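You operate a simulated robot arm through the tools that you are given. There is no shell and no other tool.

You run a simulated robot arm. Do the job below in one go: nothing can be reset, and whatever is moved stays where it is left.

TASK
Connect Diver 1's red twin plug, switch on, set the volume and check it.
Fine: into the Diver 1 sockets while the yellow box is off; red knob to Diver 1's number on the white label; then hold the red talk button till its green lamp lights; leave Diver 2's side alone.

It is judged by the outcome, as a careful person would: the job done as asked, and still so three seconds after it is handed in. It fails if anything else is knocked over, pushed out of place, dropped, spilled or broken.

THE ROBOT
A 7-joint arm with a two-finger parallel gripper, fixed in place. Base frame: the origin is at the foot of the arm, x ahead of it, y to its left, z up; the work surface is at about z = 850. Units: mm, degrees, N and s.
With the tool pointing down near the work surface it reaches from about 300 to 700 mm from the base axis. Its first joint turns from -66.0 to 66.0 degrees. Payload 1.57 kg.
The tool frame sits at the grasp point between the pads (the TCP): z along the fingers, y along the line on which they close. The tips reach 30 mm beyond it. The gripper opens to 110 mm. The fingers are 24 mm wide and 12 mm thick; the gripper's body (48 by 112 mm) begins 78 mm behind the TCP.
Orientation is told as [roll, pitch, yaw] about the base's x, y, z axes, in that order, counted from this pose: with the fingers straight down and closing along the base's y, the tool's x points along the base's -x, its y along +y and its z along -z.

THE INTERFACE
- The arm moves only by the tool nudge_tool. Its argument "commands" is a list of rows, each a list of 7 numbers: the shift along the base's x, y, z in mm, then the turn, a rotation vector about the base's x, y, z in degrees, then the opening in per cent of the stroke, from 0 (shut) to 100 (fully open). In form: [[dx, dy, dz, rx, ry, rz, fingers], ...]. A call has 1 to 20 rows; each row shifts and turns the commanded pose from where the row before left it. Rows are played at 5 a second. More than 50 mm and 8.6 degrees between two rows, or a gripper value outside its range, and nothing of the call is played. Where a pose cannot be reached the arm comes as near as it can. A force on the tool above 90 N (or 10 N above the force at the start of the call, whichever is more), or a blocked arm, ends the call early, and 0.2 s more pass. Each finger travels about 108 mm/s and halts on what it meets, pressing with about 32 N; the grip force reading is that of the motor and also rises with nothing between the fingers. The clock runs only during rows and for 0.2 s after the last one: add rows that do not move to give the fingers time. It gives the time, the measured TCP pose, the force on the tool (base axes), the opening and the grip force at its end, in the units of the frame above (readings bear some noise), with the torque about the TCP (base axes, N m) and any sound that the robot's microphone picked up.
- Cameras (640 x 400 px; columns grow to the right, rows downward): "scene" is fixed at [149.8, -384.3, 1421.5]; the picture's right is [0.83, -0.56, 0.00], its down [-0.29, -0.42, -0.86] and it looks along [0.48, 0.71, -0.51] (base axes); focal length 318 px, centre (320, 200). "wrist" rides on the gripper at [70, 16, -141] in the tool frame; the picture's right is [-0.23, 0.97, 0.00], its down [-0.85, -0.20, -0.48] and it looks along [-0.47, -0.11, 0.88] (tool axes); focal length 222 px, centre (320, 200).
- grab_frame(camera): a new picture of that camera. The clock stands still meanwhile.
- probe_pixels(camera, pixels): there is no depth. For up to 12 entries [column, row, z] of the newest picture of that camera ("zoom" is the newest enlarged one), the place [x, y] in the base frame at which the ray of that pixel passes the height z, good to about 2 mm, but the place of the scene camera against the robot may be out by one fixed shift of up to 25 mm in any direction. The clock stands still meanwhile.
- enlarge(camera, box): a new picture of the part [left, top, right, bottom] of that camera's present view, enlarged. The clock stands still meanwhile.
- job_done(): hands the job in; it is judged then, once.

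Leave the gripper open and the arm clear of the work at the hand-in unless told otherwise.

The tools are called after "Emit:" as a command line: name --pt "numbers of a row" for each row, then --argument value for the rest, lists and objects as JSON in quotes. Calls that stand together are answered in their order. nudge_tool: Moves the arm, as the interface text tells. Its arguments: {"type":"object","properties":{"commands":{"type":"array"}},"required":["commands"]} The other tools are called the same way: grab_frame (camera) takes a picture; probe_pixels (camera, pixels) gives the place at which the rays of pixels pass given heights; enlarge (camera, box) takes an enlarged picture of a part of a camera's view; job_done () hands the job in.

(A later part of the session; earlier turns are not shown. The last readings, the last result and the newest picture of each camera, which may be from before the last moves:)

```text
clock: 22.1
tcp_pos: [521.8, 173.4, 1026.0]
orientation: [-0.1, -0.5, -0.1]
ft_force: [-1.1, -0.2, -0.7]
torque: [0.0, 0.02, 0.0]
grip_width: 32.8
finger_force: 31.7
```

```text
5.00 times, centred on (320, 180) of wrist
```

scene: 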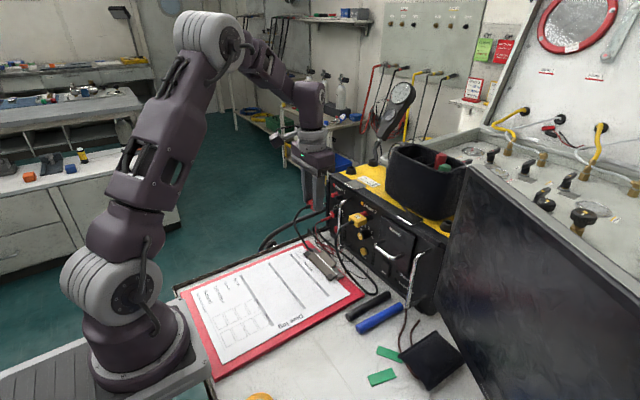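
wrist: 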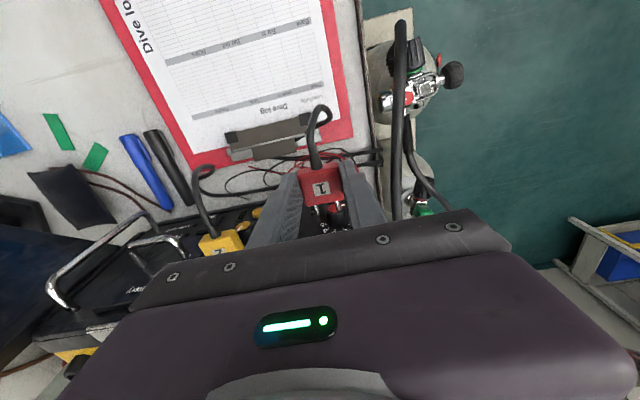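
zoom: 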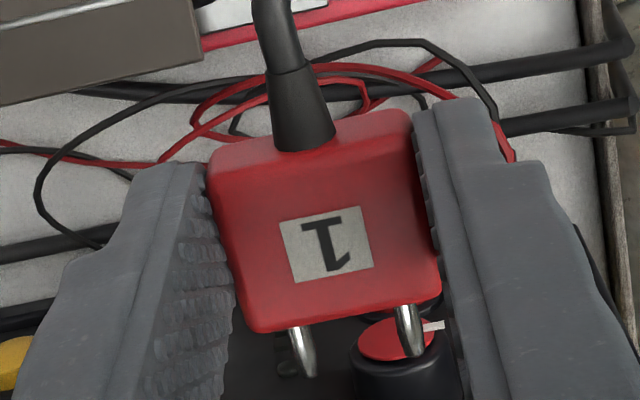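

In the scene zoom, the -y pin tip is at (192,220) and the socket holes are at (237,170) red and (262,192) black. The combined rays put the black socket near (588, 166, 1002), so the pins are within 1–2 mm in y and z. I'll advance 22 mm slowly and compare pins with sockets close up.

Emit:
nudge_tool --pt "8 1.0 1 0 0 0 20" --pt "7 0 0 0 0 0 20" --pt "7 0 0 0 0 0 20" --pt "0 0 0 0 0 0 20" --pt "0 0 0 0 0 0 20"

Emit:
grab_frame --camera "wrist"

Emit:
enlarge --camera "wrist" --box '[280, 160, 360, 230]'

Emit:
enlarge --camera "scene" --box '[315, 180, 355, 215]'

```text
clock: 23.3
tcp_pos: [543.5, 175.3, 1027.5]
orientation: [0.0, -0.5, 0.1]
ft_force: [-0.1, -0.2, 0.2]
torque: [-0.01, 0.01, 0.02]
grip_width: 32.9
finger_force: 32.2
```

```text
taken
```

wrist: 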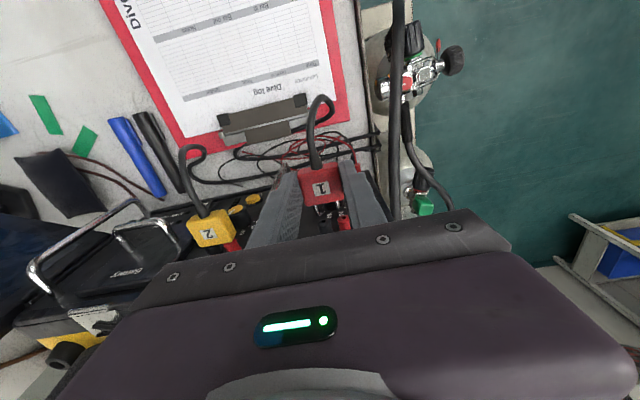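

```text
5.71 times, centred on (320, 195) of wrist
```

zoom: 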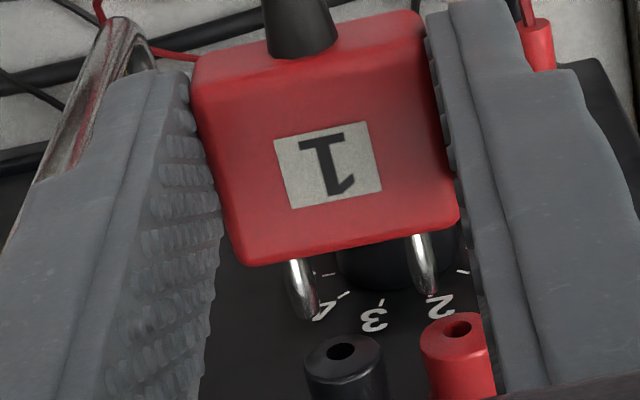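

```text
11.43 times, centred on (335, 198) of scene
```

zoom: 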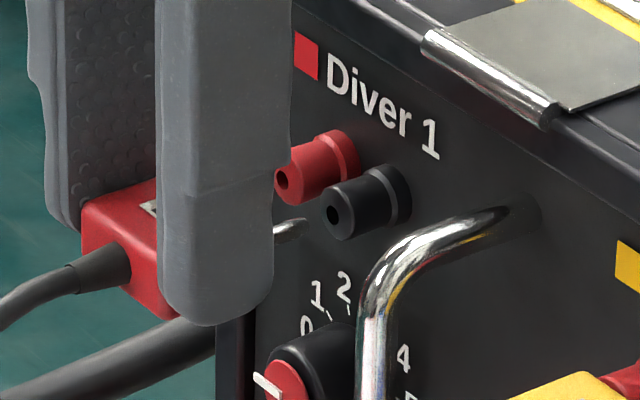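

Both views are now close. The wrist zoom says the pins need about +2.8 mm in y, since extending the pin axes passes left of the holes at (341,351) and (457,329). The scene zoom says about -1.2 mm in z, with roughly 9 mm to go. I'll correct, advance 4 mm and look again.

Emit:
nudge_tool --pt "0 2.7 -1.2 0 0 0 20" --pt "4 0 0 0 0 0 20" --pt "0 0 0 0 0 0 20" --pt "0 0 0 0 0 0 20"

Emit:
grab_frame --camera "wrist"

Emit:
enlarge --camera "wrist" --box '[290, 175, 350, 225]'

Emit:
enlarge --camera "scene" --box '[320, 183, 350, 210]'

```text
clock: 24.3
tcp_pos: [548.4, 178.1, 1026.5]
orientation: [-0.1, -0.5, 0.0]
ft_force: [0.1, 0.2, 0.2]
torque: [0.0, -0.01, 0.01]
grip_width: 32.9
finger_force: 32.1
```

```text
taken
```

wrist: 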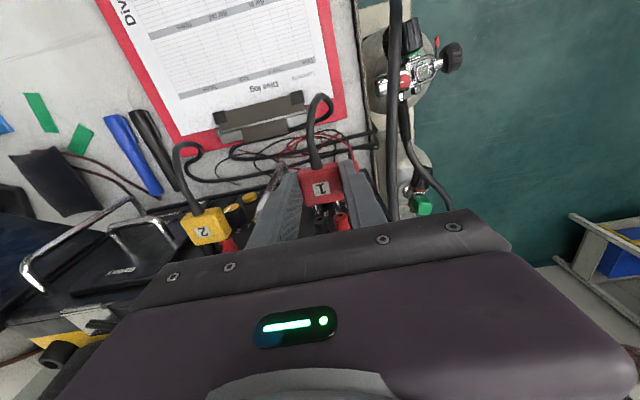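

```text
8.00 times, centred on (320, 200) of wrist
```

zoom: 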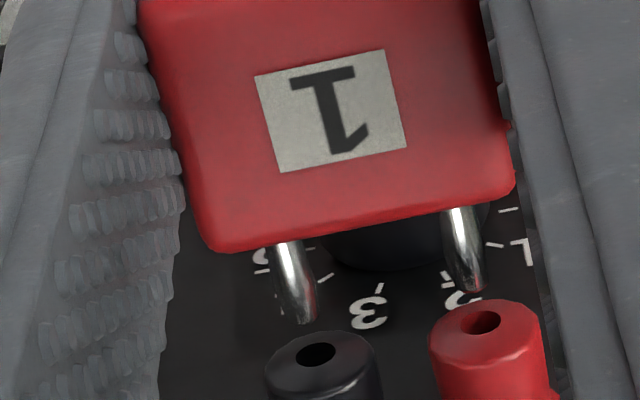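

```text
14.81 times, centred on (335, 196) of scene
```

zoom: 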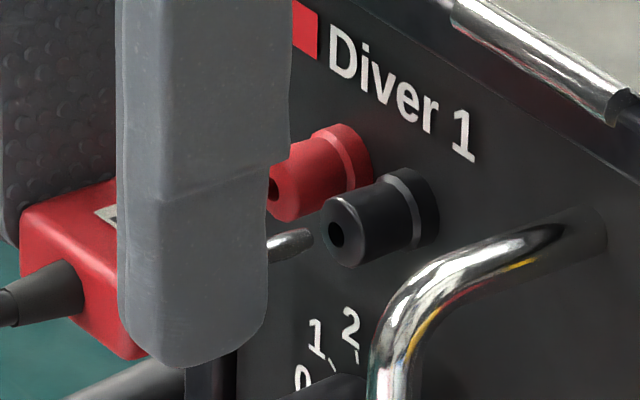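

The pins are nearly in line. I need finer detail, so I'll enlarge further on the pin tip and socket in the scene view.

Emit:
enlarge --camera "scene" --box '[328, 190, 344, 204]'

Emit:
enlarge --camera "wrist" --box '[305, 198, 350, 226]'

```text
16.00 times, centred on (336, 197) of scene
```

zoom: 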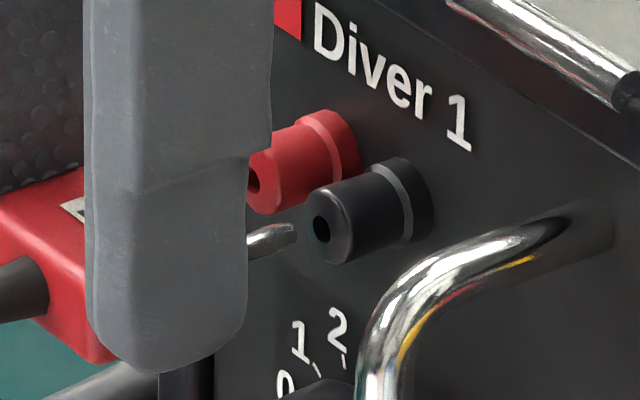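

```text
14.22 times, centred on (328, 212) of wrist
```

zoom: 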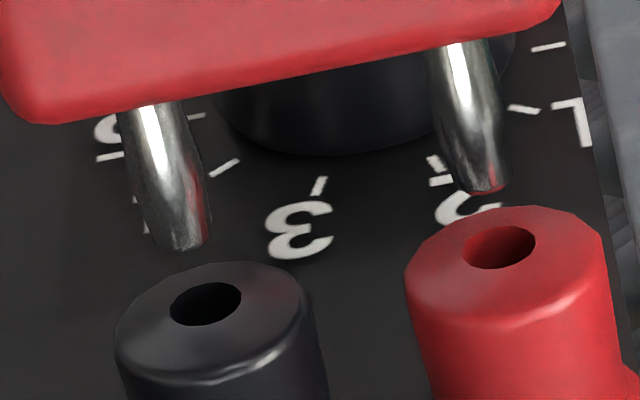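

The lateral error is about 0.2 mm, and the scene zoom shows the pin line about 0.7 mm above the hole. I'll correct dy +0.2 and dz -0.7, then advance 3 mm and check again.

Emit:
nudge_tool --pt "0 0.2 -0.7 0 0 0 20" --pt "2 0 0 0 0 0 20" --pt "1 0 0 0 0 0 20" --pt "0 0 0 0 0 0 20"

Emit:
enlarge --camera "scene" --box '[328, 190, 344, 204]'

Emit:
enlarge --camera "wrist" --box '[305, 198, 350, 226]'

```text
clock: 25.3
tcp_pos: [551.2, 178.2, 1025.3]
orientation: [-0.1, -0.5, 0.0]
ft_force: [-0.2, -0.4, 0.0]
torque: [0.01, -0.01, -0.01]
grip_width: 32.9
finger_force: 32.0
```

```text
16.00 times, centred on (336, 197) of scene
```

zoom: 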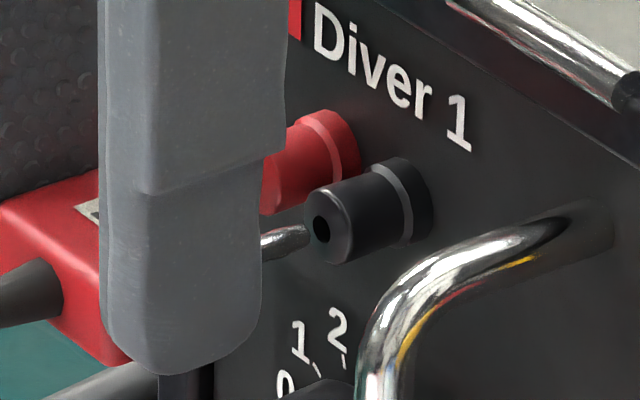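

```text
14.22 times, centred on (328, 212) of wrist
```

zoom: 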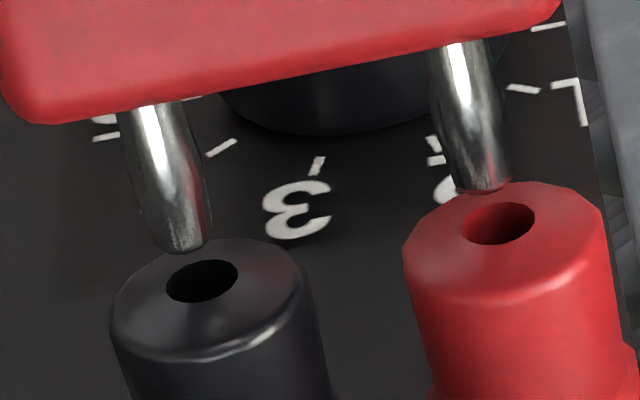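

Both pin tips now sit right in front of their holes, and the remaining error is under about 0.3 mm. I'll add 0.25 mm in y and advance 4 mm in 1 mm steps, watching the force.

Emit:
nudge_tool --pt "0 0.25 0 0 0 0 20" --pt "1 0 0 0 0 0 20" --pt "1 0 0 0 0 0 20" --pt "1 0 0 0 0 0 20" --pt "1 0 0 0 0 0 20" --pt "0 0 0 0 0 0 20"

Emit:
enlarge --camera "scene" --box '[328, 190, 344, 204]'

Emit:
enlarge --camera "wrist" --box '[305, 198, 350, 226]'

```text
clock: 26.7
tcp_pos: [553.6, 177.8, 1026.2]
orientation: [-0.2, -0.5, 0.0]
ft_force: [0.5, 0.0, -0.8]
torque: [0.03, -0.02, -0.02]
grip_width: 32.7
finger_force: 32.0
```

```text
16.00 times, centred on (336, 197) of scene
```

zoom: 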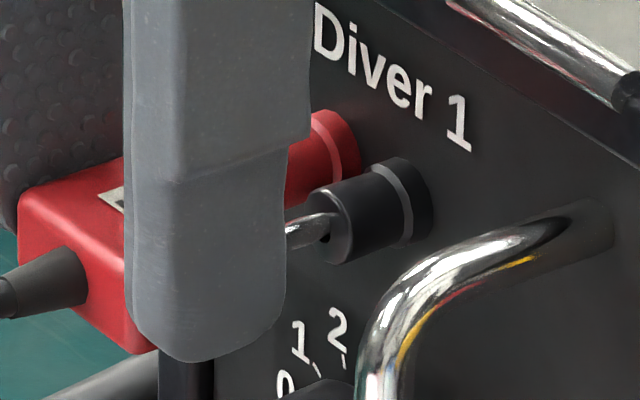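

```text
14.22 times, centred on (328, 212) of wrist
```

zoom: 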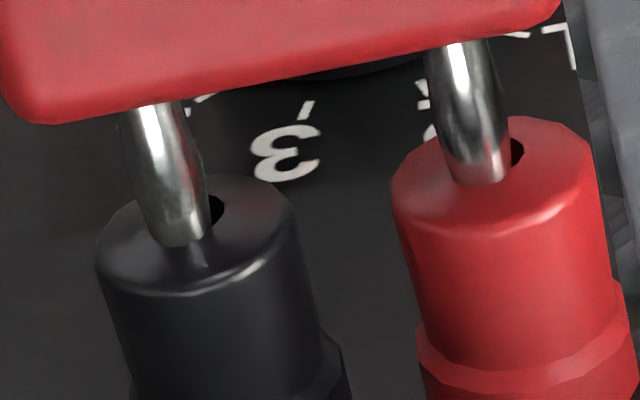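

The tips are now at the socket faces but about 1.5–2 mm above the holes, since the hole is visible below the pin in the scene zoom. There's no contact force. The arm seems to have drifted up a little, so I'll back off 3 mm and check the pose readings while holding still.

Emit:
nudge_tool --pt "-1.5 0 0 0 0 0 20" --pt "-1.5 0 0 0 0 0 20" --pt "0 0 0 0 0 0 20" --pt "0 0 0 0 0 0 20" --pt "0 0 0 0 0 0 20"

Emit:
enlarge --camera "scene" --box '[328, 190, 344, 204]'

Emit:
enlarge --camera "wrist" --box '[305, 198, 350, 226]'

```text
clock: 27.9
tcp_pos: [550.1, 176.6, 1026.8]
orientation: [-0.2, -0.5, 0.0]
ft_force: [-0.2, 0.0, -0.9]
torque: [0.0, 0.03, -0.01]
grip_width: 32.7
finger_force: 32.4
```

```text
16.00 times, centred on (336, 197) of scene
```

zoom: 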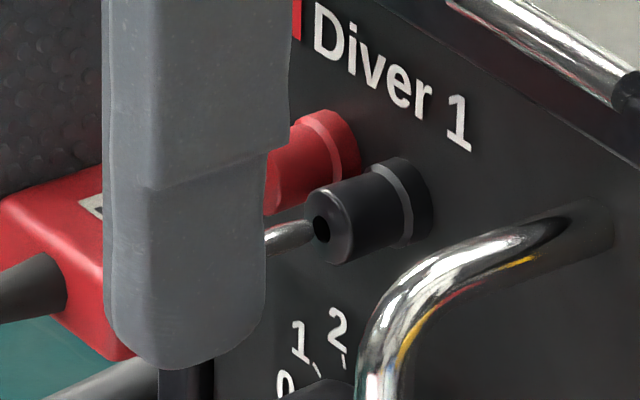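

```text
14.22 times, centred on (328, 212) of wrist
```

zoom: 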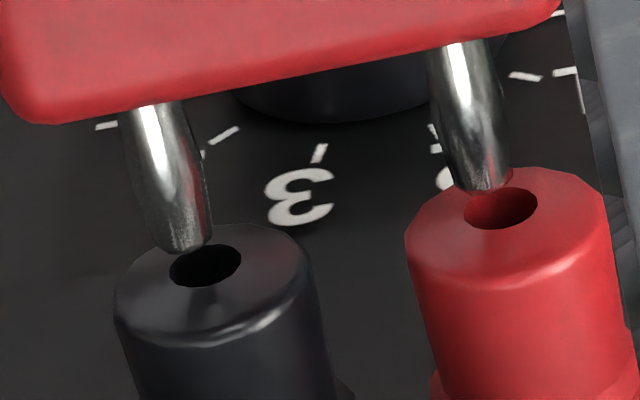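

Now the tips are back in front of the faces. The wrist zoom shows the holes about 0.6 mm to the left (+y) of the pin axes, and the scene zoom shows the pins slightly high. I'll correct dy +0.6 and dz -1.0 without advancing and look again.

Emit:
nudge_tool --pt "0 0.6 -1.0 0 0 0 20" --pt "0 0 0 0 0 0 20" --pt "0 0 0 0 0 0 20" --pt "0 0 0 0 0 0 20"

Emit:
enlarge --camera "scene" --box '[328, 190, 344, 204]'

Emit:
enlarge --camera "wrist" --box '[305, 198, 350, 226]'

```text
clock: 28.9
tcp_pos: [551.3, 178.7, 1025.1]
orientation: [-0.1, -0.5, 0.0]
ft_force: [-0.1, 0.3, -0.2]
torque: [0.02, 0.01, -0.01]
grip_width: 32.9
finger_force: 32.0
```

```text
16.00 times, centred on (336, 197) of scene
```

zoom: 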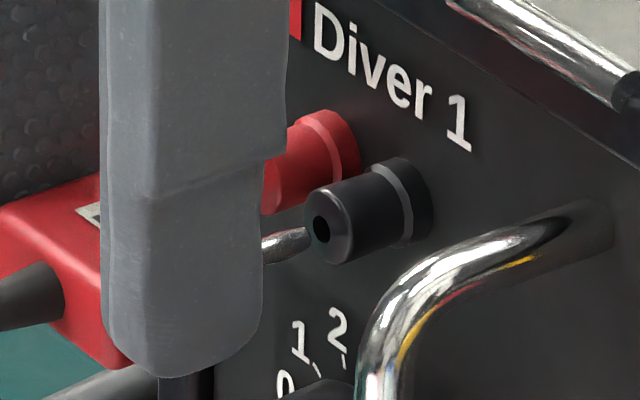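

```text
14.22 times, centred on (328, 212) of wrist
```

zoom: 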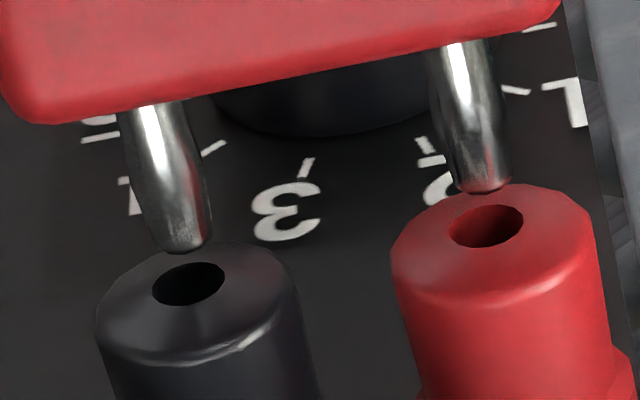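

The arm actually moved about twice what I asked, since positions wander by about 0.5–1 mm. The readings track this reasonably. I'll hold still for a moment to see whether the pose wanders by itself.

Emit:
nudge_tool --pt "0 0 0 0 0 0 20" --pt "0 0 0 0 0 0 20" --pt "0 0 0 0 0 0 20"

Emit:
enlarge --camera "wrist" --box '[305, 198, 350, 226]'

```text
clock: 29.7
tcp_pos: [550.6, 178.7, 1025.4]
orientation: [-0.1, -0.5, 0.0]
ft_force: [0.5, -0.6, -0.2]
torque: [0.0, 0.01, -0.01]
grip_width: 33.0
finger_force: 32.1
```

```text
14.22 times, centred on (328, 212) of wrist
```

zoom: 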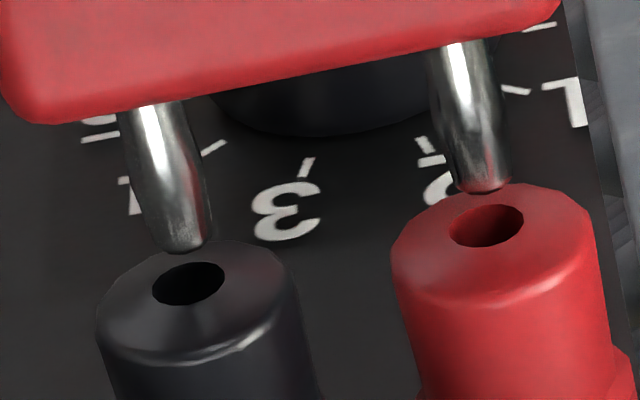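

The pose is steady when held, so errors come only with moves. I'll correct dy -0.5 and dz +0.6, then look again.

Emit:
nudge_tool --pt "0 -0.5 0.6 0 0 0 20" --pt "0 0 0 0 0 0 20" --pt "0 0 0 0 0 0 20"

Emit:
enlarge --camera "scene" --box '[328, 190, 344, 204]'

Emit:
enlarge --camera "wrist" --box '[305, 198, 350, 226]'

```text
clock: 30.5
tcp_pos: [551.6, 177.4, 1025.0]
orientation: [-0.1, -0.5, 0.0]
ft_force: [0.8, 0.8, 0.2]
torque: [0.01, -0.01, 0.04]
grip_width: 32.8
finger_force: 32.0
```

```text
16.00 times, centred on (336, 197) of scene
```

zoom: 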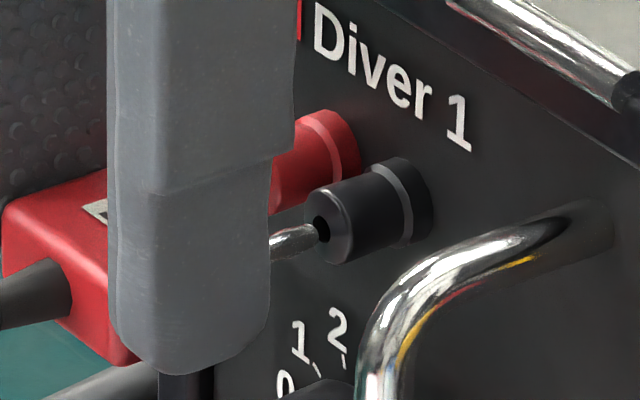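

```text
14.22 times, centred on (328, 212) of wrist
```

zoom: 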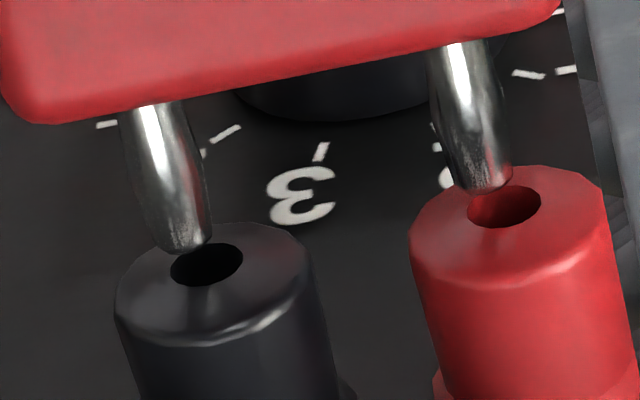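

A small reverse move shifted the arm more than asked, which looks like joint backlash. To get repeatable results I'll make the last motion always a +x advance. So I'll back off 3 mm, correct dy +0.6 and dz -0.3, and come forward 2.5 mm again.

Emit:
nudge_tool --pt "-3 0.6 -0.3 0 0 0 20" --pt "0 0 0 0 0 0 20" --pt "1 0 0 0 0 0 20" --pt "1 0 0 0 0 0 20" --pt "0.5 0 0 0 0 0 20" --pt "0 0 0 0 0 0 20" --pt "0 0 0 0 0 0 20"

Emit:
enlarge --camera "scene" --box '[328, 190, 344, 204]'

Emit:
enlarge --camera "wrist" --box '[305, 198, 350, 226]'

```text
clock: 32.1
tcp_pos: [550.3, 178.4, 1023.8]
orientation: [-0.2, -0.5, 0.0]
ft_force: [0.1, 1.5, -1.2]
torque: [0.03, -0.01, 0.02]
grip_width: 32.8
finger_force: 32.6
```

```text
16.00 times, centred on (336, 197) of scene
```

zoom: 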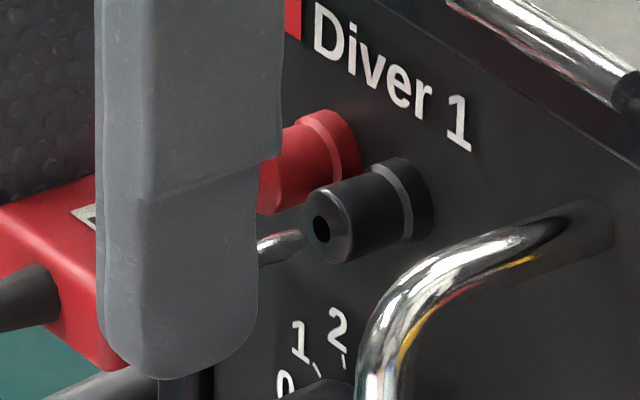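

```text
14.22 times, centred on (328, 212) of wrist
```

zoom: 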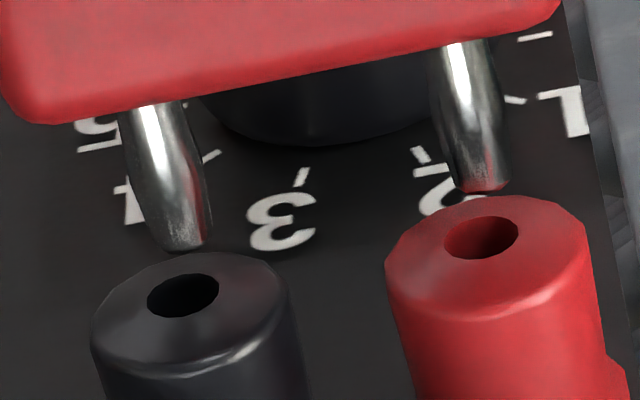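

Fitting these observations gives roughly ±0.5 mm backlash that depends on direction. A longer forward run settles it, so I'll back off 6 mm, apply dy -0.7 and dz -0.4, advance 6 mm in 1 mm steps and check the alignment.

Emit:
nudge_tool --pt "-3 -0.7 -0.4 0 0 0 20" --pt "-3 0 0 0 0 0 20" --pt "0 0 0 0 0 0 20" --pt "1 0 0 0 0 0 20" --pt "1 0 0 0 0 0 20" --pt "1 0 0 0 0 0 20" --pt "1 0 0 0 0 0 20" --pt "1 0 0 0 0 0 20" --pt "1 0 0 0 0 0 20" --pt "0 0 0 0 0 0 20"

Emit:
enlarge --camera "scene" --box '[328, 190, 344, 204]'

Emit:
enlarge --camera "wrist" --box '[305, 198, 350, 226]'

```text
clock: 34.3
tcp_pos: [551.1, 177.0, 1025.7]
orientation: [0.0, -0.4, -0.1]
ft_force: [0.0, 0.6, -0.9]
torque: [-0.02, 0.01, 0.02]
grip_width: 32.5
finger_force: 31.7
```

```text
16.00 times, centred on (336, 197) of scene
```

zoom: 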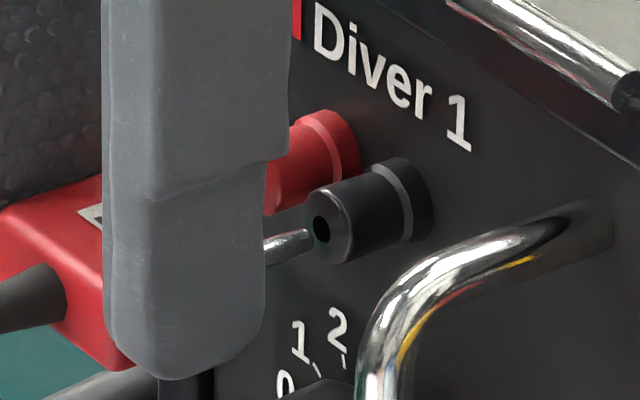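

```text
14.22 times, centred on (328, 212) of wrist
```

zoom: 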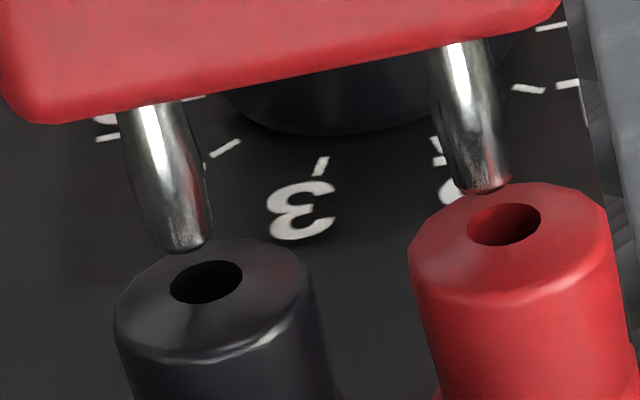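

The needed correction is now about +0.6 mm in y and +0.25 mm in z. I'll apply it as one small move and check.

Emit:
nudge_tool --pt "0.3 0.5 0.2 0 0 0 20" --pt "0 0 0 0 0 0 20" --pt "0 0 0 0 0 0 20"

Emit:
enlarge --camera "scene" --box '[328, 190, 344, 204]'

Emit:
enlarge --camera "wrist" --box '[305, 198, 350, 226]'

```text
clock: 35.1
tcp_pos: [551.1, 178.1, 1024.3]
orientation: [-0.1, -0.5, 0.0]
ft_force: [0.1, 0.8, -0.8]
torque: [0.03, 0.0, 0.03]
grip_width: 32.7
finger_force: 31.9
```

```text
16.00 times, centred on (336, 197) of scene
```

zoom: 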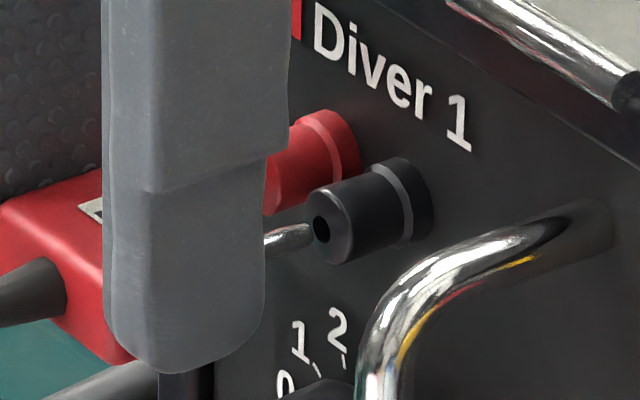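

```text
14.22 times, centred on (328, 212) of wrist
```

zoom: 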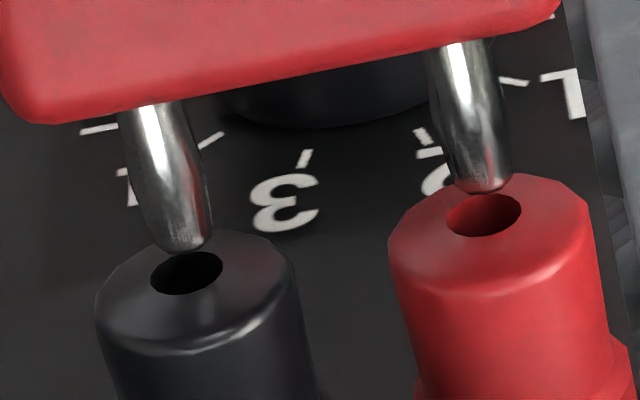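

The data fit a simple rule: the arm ends about 0.45 mm past the commanded point in the direction of its last move. So I'll go back (-1, -1.0, -0.6) first and then forward (+0.8, +0.5, +1.0), giving a net -0.5 in y and +0.4 in z, always finishing in the plus direction.

Emit:
nudge_tool --pt "-1 -1.0 -0.6 0 0 0 20" --pt "0 0 0 0 0 0 20" --pt "0.8 0.5 1.0 0 0 0 20" --pt "0 0 0 0 0 0 20" --pt "0 0 0 0 0 0 20"

Emit:
enlarge --camera "scene" --box '[328, 190, 344, 204]'

Emit:
enlarge --camera "wrist" --box '[305, 198, 350, 226]'

```text
clock: 36.3
tcp_pos: [551.1, 178.2, 1025.2]
orientation: [-0.1, -0.4, 0.1]
ft_force: [0.3, -0.6, 0.3]
torque: [-0.02, -0.03, -0.05]
grip_width: 32.9
finger_force: 31.7
```

```text
16.00 times, centred on (336, 197) of scene
```

zoom: 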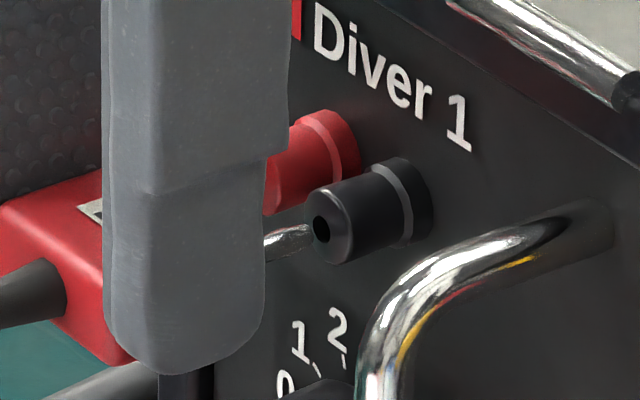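

```text
14.22 times, centred on (328, 212) of wrist
```

zoom: 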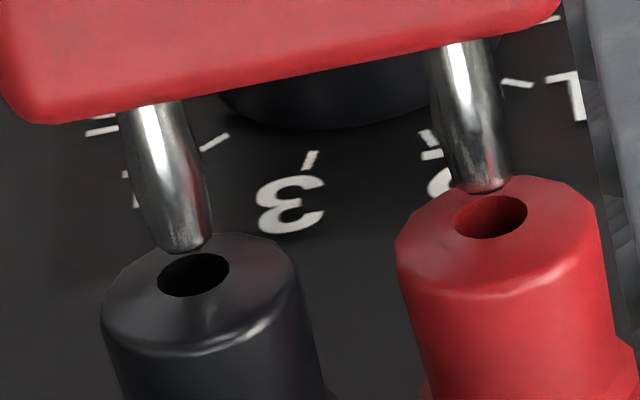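

Laterally it's aligned within 0.15 mm, and vertically the pins are perhaps 0.4 mm low. I'll advance 2.5 mm and check whether the tips enter the holes.

Emit:
nudge_tool --pt "1.2 0 0.2 0 0 0 20" --pt "1.2 0 0 0 0 0 20" --pt "0 0 0 0 0 0 20"

Emit:
enlarge --camera "scene" --box '[328, 190, 344, 204]'

Emit:
enlarge --camera "wrist" --box '[305, 198, 350, 226]'

```text
clock: 37.1
tcp_pos: [554.4, 177.3, 1024.6]
orientation: [-0.1, -0.4, 0.0]
ft_force: [-0.1, -0.2, 0.0]
torque: [0.0, 0.02, 0.05]
grip_width: 32.9
finger_force: 32.3
```

```text
16.00 times, centred on (336, 197) of scene
```

zoom: 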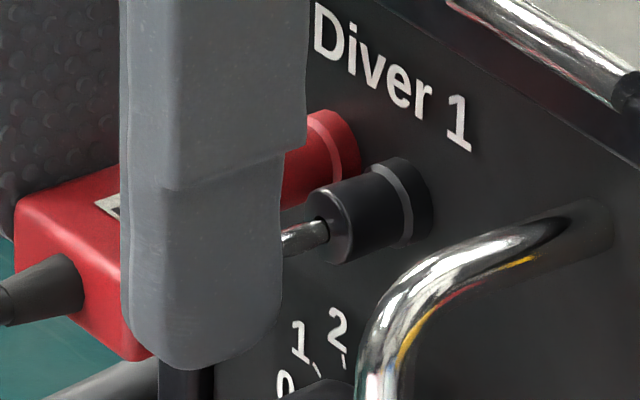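

```text
14.22 times, centred on (328, 212) of wrist
```

zoom: 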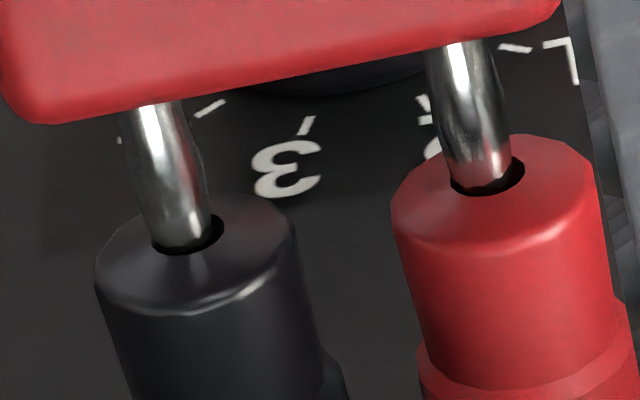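

The tips are at the mouths of both holes, with the dark crescents showing to the right of and above the pins. I'll add dy +0.3 and dz +0.4 while advancing 1.5 mm.

Emit:
nudge_tool --pt "0.3 0.3 0.4 0 0 0 20" --pt "0.6 0 0 0 0 0 20" --pt "0.6 0 0 0 0 0 20" --pt "0 0 0 0 0 0 20"

Emit:
enlarge --camera "scene" --box '[328, 190, 344, 204]'

Emit:
enlarge --camera "wrist" --box '[305, 198, 350, 226]'

```text
clock: 38.1
tcp_pos: [555.6, 177.8, 1026.4]
orientation: [-0.1, -0.5, 0.1]
ft_force: [0.8, 0.1, 0.2]
torque: [-0.01, 0.04, 0.03]
grip_width: 32.8
finger_force: 31.9
```

```text
16.00 times, centred on (336, 197) of scene
```

zoom: 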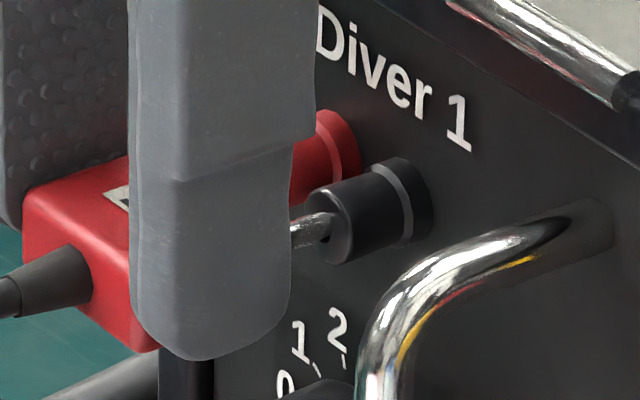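

```text
14.22 times, centred on (328, 212) of wrist
```

zoom: 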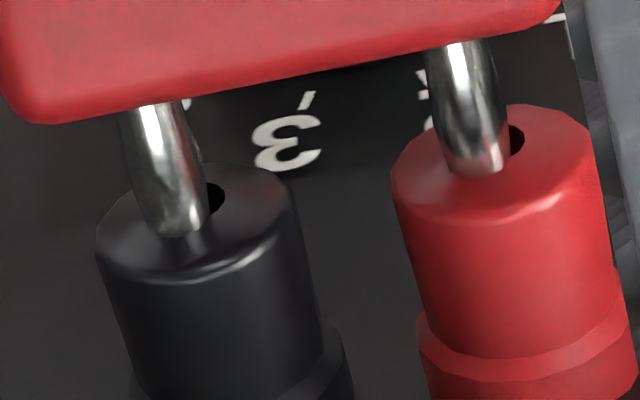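

The z move overshot upward again, so the pins now lie just above the hole centres, with no force. I'll go dz -0.2 (which overshoots down) and dy +0.4 without x motion and check.

Emit:
nudge_tool --pt "-0.5 0.4 -0.2 0 0 0 20" --pt "0 0 0 0 0 0 20" --pt "0 0 0 0 0 0 20"

Emit:
enlarge --camera "scene" --box '[328, 190, 344, 204]'

Emit:
enlarge --camera "wrist" --box '[305, 198, 350, 226]'

```text
clock: 38.9
tcp_pos: [554.0, 177.9, 1027.1]
orientation: [-0.1, -0.5, 0.0]
ft_force: [-0.6, -0.5, 0.2]
torque: [0.01, -0.01, -0.01]
grip_width: 32.9
finger_force: 32.0
```

```text
16.00 times, centred on (336, 197) of scene
```

zoom: 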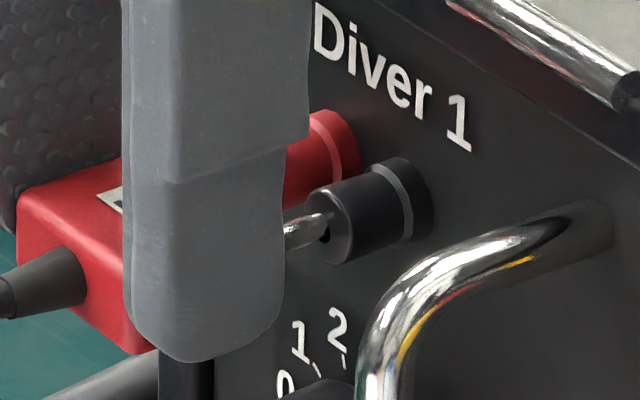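

```text
14.22 times, centred on (328, 212) of wrist
```

zoom: 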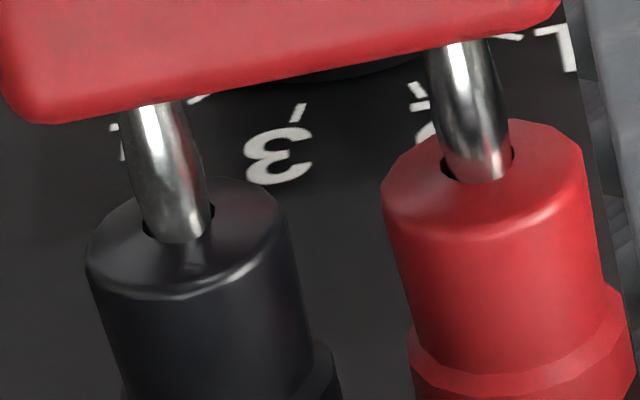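

Laterally it's now centred, with dark rim visible on both sides of each pin. Vertically the pins are still about 0.8 mm high, so I'll lower with dz -0.6 only.

Emit:
nudge_tool --pt "0 0 -0.6 0 0 0 20" --pt "0 0 0 0 0 0 20" --pt "0 0 0 0 0 0 20"

Emit:
enlarge --camera "scene" --box '[328, 190, 344, 204]'

Emit:
enlarge --camera "wrist" --box '[305, 198, 350, 226]'

```text
clock: 39.7
tcp_pos: [555.9, 176.7, 1024.8]
orientation: [-0.1, -0.5, 0.0]
ft_force: [0.1, -0.5, -0.5]
torque: [0.0, -0.03, -0.01]
grip_width: 32.3
finger_force: 32.1
```

```text
16.00 times, centred on (336, 197) of scene
```

zoom: 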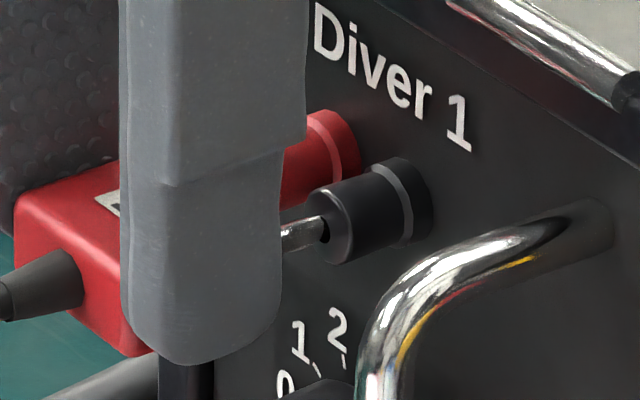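

```text
14.22 times, centred on (328, 212) of wrist
```

zoom: 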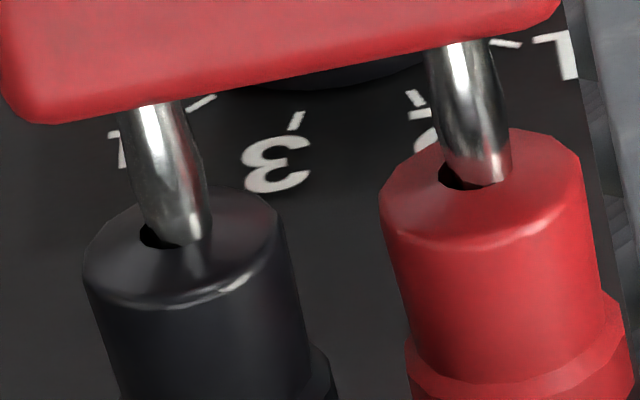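

Both pins are in the hole mouths, about 0.4 mm off in y and within about 0.3 mm in z. I'll nudge y down-then-up for a net -0.4 and advance 2 mm while watching the force.

Emit:
nudge_tool --pt "0 -1.0 0 0 0 0 20" --pt "0 0.6 0 0 0 0 20" --pt "0.7 0 0 0 0 0 20" --pt "0.7 0 0 0 0 0 20" --pt "0.7 0 0 0 0 0 20" --pt "0 0 0 0 0 0 20"

Emit:
enlarge --camera "scene" --box '[328, 190, 344, 204]'

Emit:
enlarge --camera "wrist" --box '[305, 198, 350, 226]'

```text
clock: 41.1
tcp_pos: [557.3, 178.9, 1024.4]
orientation: [-0.1, -0.5, 0.1]
ft_force: [-0.2, -0.1, -1.1]
torque: [-0.01, 0.04, -0.01]
grip_width: 33.0
finger_force: 31.7
```

```text
16.00 times, centred on (336, 197) of scene
```

zoom: 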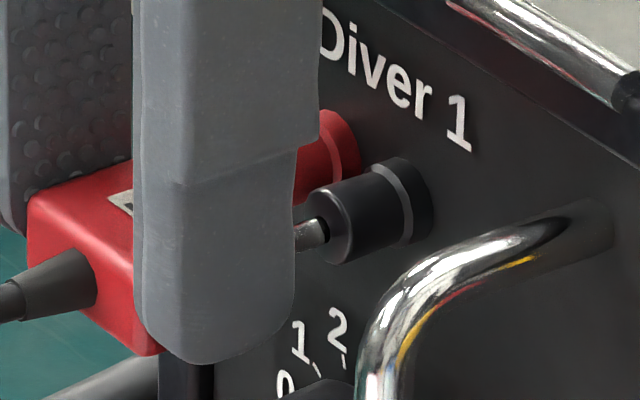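

```text
14.22 times, centred on (328, 212) of wrist
```

zoom: 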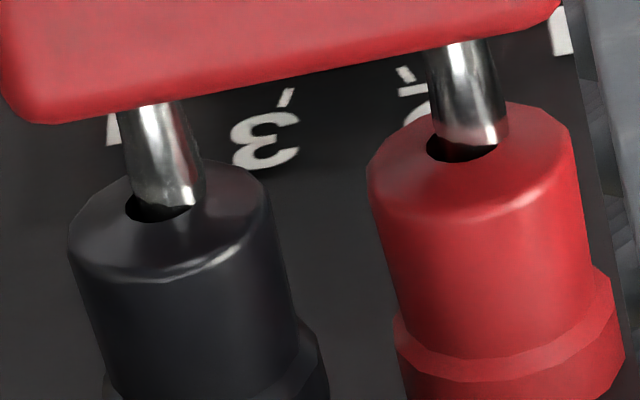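

The pins are going in with no measurable resistance, but this move left them about 1 mm too far left (+y) and about 1 mm low. I'll correct by dy -0.3 and dz +0.5 (the reversal adds the rest) and check.

Emit:
nudge_tool --pt "0 -0.3 0.5 0 0 0 20" --pt "0 0 0 0 0 0 20" --pt "0 0 0 0 0 0 20"

Emit:
enlarge --camera "scene" --box '[328, 190, 344, 204]'

Emit:
enlarge --camera "wrist" --box '[305, 198, 350, 226]'

```text
clock: 41.9
tcp_pos: [557.0, 178.6, 1024.8]
orientation: [-0.1, -0.5, 0.0]
ft_force: [0.0, 1.2, 0.6]
torque: [-0.03, 0.02, 0.02]
grip_width: 33.0
finger_force: 32.0
```

```text
16.00 times, centred on (336, 197) of scene
```

zoom: 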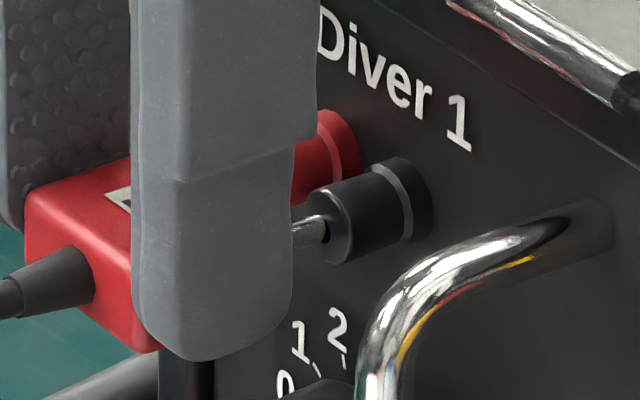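

```text
14.22 times, centred on (328, 212) of wrist
```

zoom: 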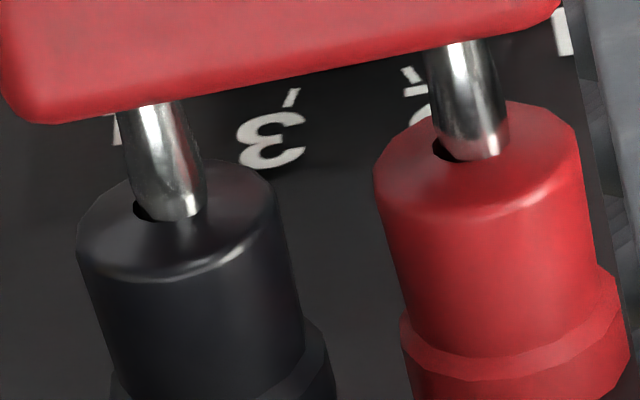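

Better: z now looks right, and y is still about 0.5 mm too far left. I'll apply dy -0.4.

Emit:
nudge_tool --pt "0 -0.4 0 0 0 0 20" --pt "0 0 0 0 0 0 20" --pt "0 0 0 0 0 0 20"

Emit:
enlarge --camera "scene" --box '[328, 190, 344, 204]'

Emit:
enlarge --camera "wrist" --box '[305, 198, 350, 226]'

```text
clock: 42.7
tcp_pos: [556.0, 177.8, 1024.9]
orientation: [-0.1, -0.5, 0.0]
ft_force: [0.1, 0.7, -0.2]
torque: [0.03, -0.01, 0.0]
grip_width: 32.9
finger_force: 32.0
```

```text
16.00 times, centred on (336, 197) of scene
```

zoom: 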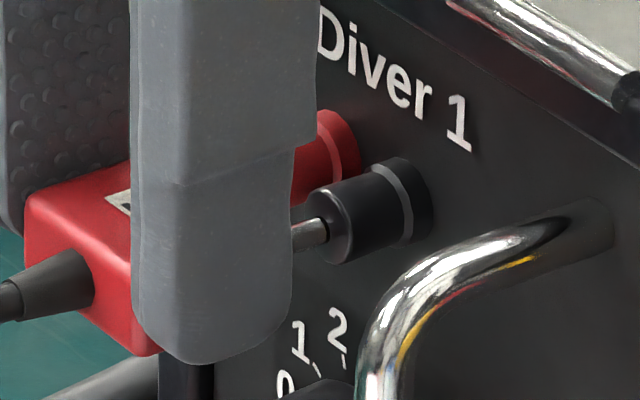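

```text
14.22 times, centred on (328, 212) of wrist
```

zoom: 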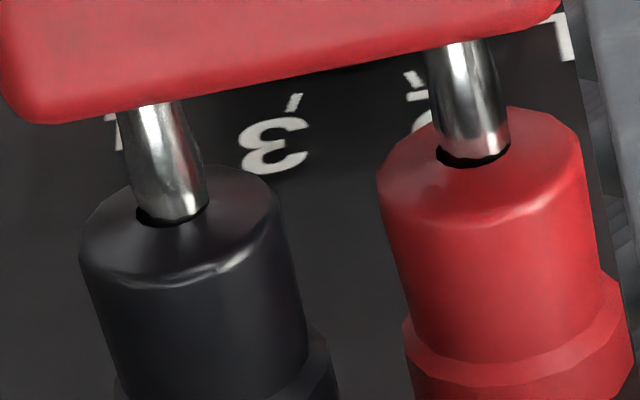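

Now both pins sit centred in their holes, with only a thin dark rim visible. I'll advance 3 mm and check again.

Emit:
nudge_tool --pt "1.5 0 0 0 0 0 20" --pt "1.5 0 0 0 0 0 20" --pt "0 0 0 0 0 0 20"

Emit:
enlarge --camera "scene" --box '[328, 190, 344, 204]'

Emit:
enlarge --camera "wrist" --box '[305, 198, 350, 226]'

```text
clock: 43.5
tcp_pos: [558.9, 176.8, 1025.3]
orientation: [0.0, -0.6, 0.0]
ft_force: [-0.5, 0.5, -0.6]
torque: [0.0, -0.01, 0.01]
grip_width: 32.5
finger_force: 31.5
```

```text
16.00 times, centred on (336, 197) of scene
```

zoom: 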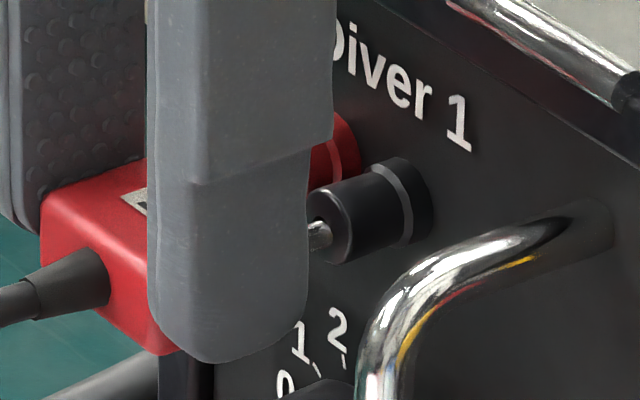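

```text
14.22 times, centred on (328, 212) of wrist
```

zoom: 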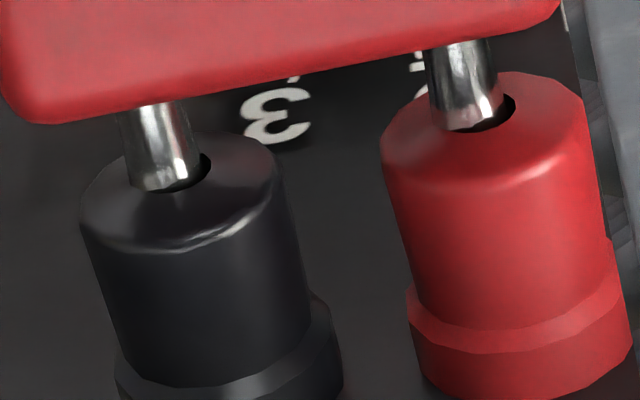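

Going in with no resistance, and the pins are within about 0.3 mm of the hole centres. I'll continue 3 mm with a slight dy +0.15 and dz +0.15.

Emit:
nudge_tool --pt "1.5 0.15 0.15 0 0 0 20" --pt "1.5 0 0 0 0 0 20" --pt "0 0 0 0 0 0 20"

Emit:
enlarge --camera "scene" --box '[328, 190, 344, 204]'

Emit:
enlarge --camera "wrist" --box '[305, 198, 350, 226]'

```text
clock: 44.3
tcp_pos: [561.6, 177.0, 1026.6]
orientation: [-0.1, -0.5, 0.0]
ft_force: [-3.6, -0.4, -2.5]
torque: [-0.01, 0.14, 0.0]
grip_width: 32.8
finger_force: 31.8
```

```text
16.00 times, centred on (336, 197) of scene
```

zoom: 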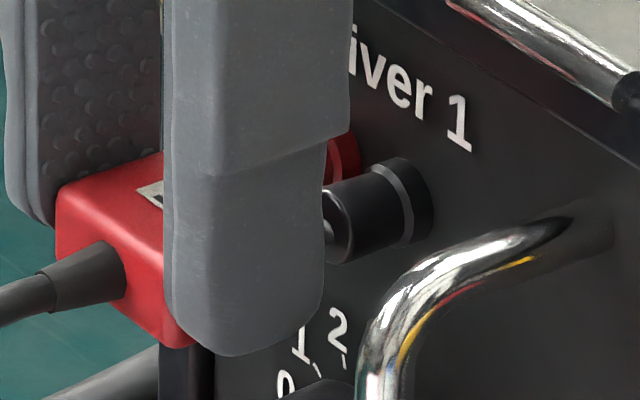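

```text
14.22 times, centred on (328, 212) of wrist
```

zoom: 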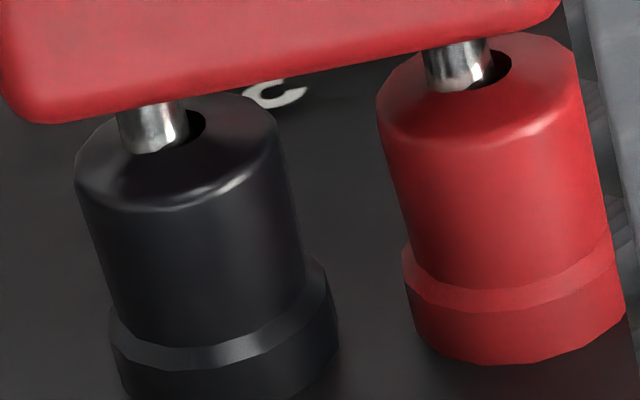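

Light contact has appeared (about -3.6 N in x, -2.5 N in z), so the pins are sliding inside the sockets. I'll continue 3 mm with dz -0.2 to ease the vertical rub.

Emit:
nudge_tool --pt "1 0 -0.2 0 0 0 20" --pt "1 0 0 0 0 0 20" --pt "1 0 0 0 0 0 20" --pt "0 0 0 0 0 0 20"

Emit:
enlarge --camera "scene" --box '[328, 190, 344, 204]'

Emit:
enlarge --camera "wrist" --box '[290, 170, 350, 226]'

```text
clock: 45.3
tcp_pos: [566.6, 178.2, 1025.6]
orientation: [-0.1, -0.6, -0.1]
ft_force: [-3.0, -0.2, -1.4]
torque: [0.01, 0.11, -0.01]
grip_width: 32.9
finger_force: 31.3
```

```text
16.00 times, centred on (336, 197) of scene
```

zoom: 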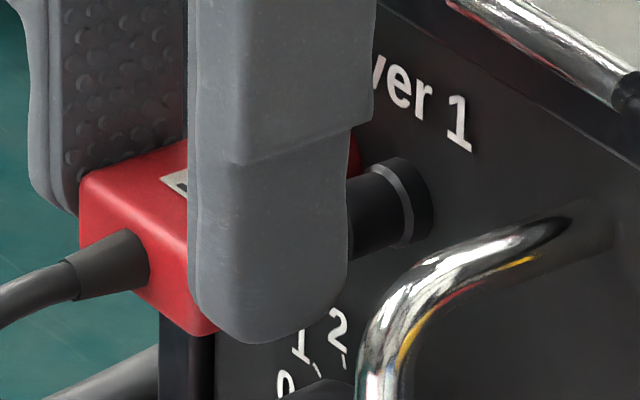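

```text
7.14 times, centred on (320, 198) of wrist
```

zoom: 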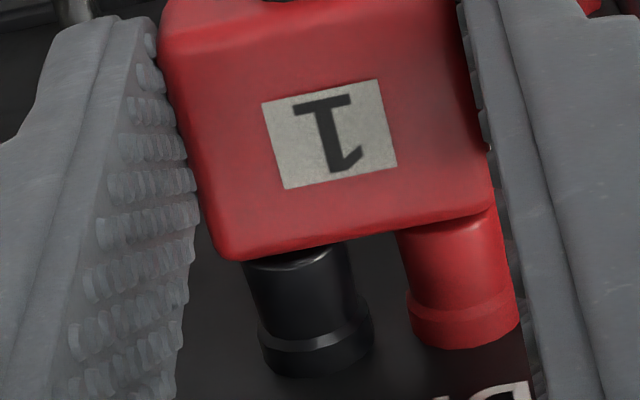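

The plug body is now almost against the socket faces. I'll push on in 0.8 mm steps until it's seated.

Emit:
nudge_tool --pt "0.8 0 0 0 0 0 20" --pt "0.8 0 0 0 0 0 20" --pt "0.8 0 0 0 0 0 20" --pt "0 0 0 0 0 0 20"

Emit:
enlarge --camera "scene" --box '[328, 190, 344, 204]'

Emit:
enlarge --camera "wrist" --box '[290, 170, 350, 226]'

```text
clock: 46.3
tcp_pos: [567.2, 177.5, 1025.6]
orientation: [-0.1, -0.4, 0.1]
ft_force: [-12.9, -0.6, 3.2]
torque: [-0.04, 0.25, -0.04]
grip_width: 32.7
finger_force: 32.0
```

```text
16.00 times, centred on (336, 197) of scene
```

zoom: 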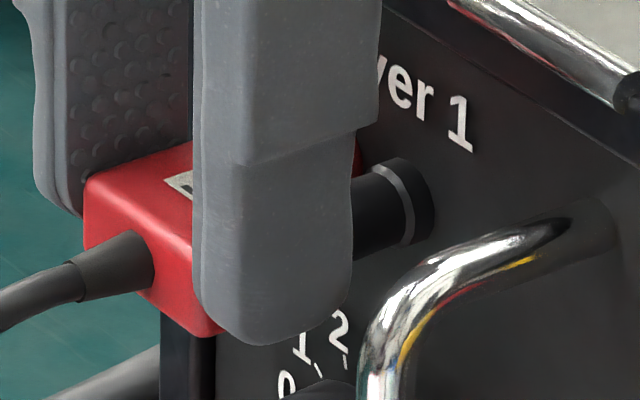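

```text
7.14 times, centred on (320, 198) of wrist
```

zoom: 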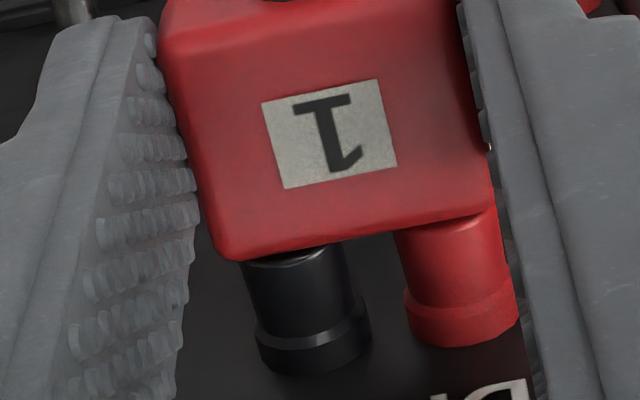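

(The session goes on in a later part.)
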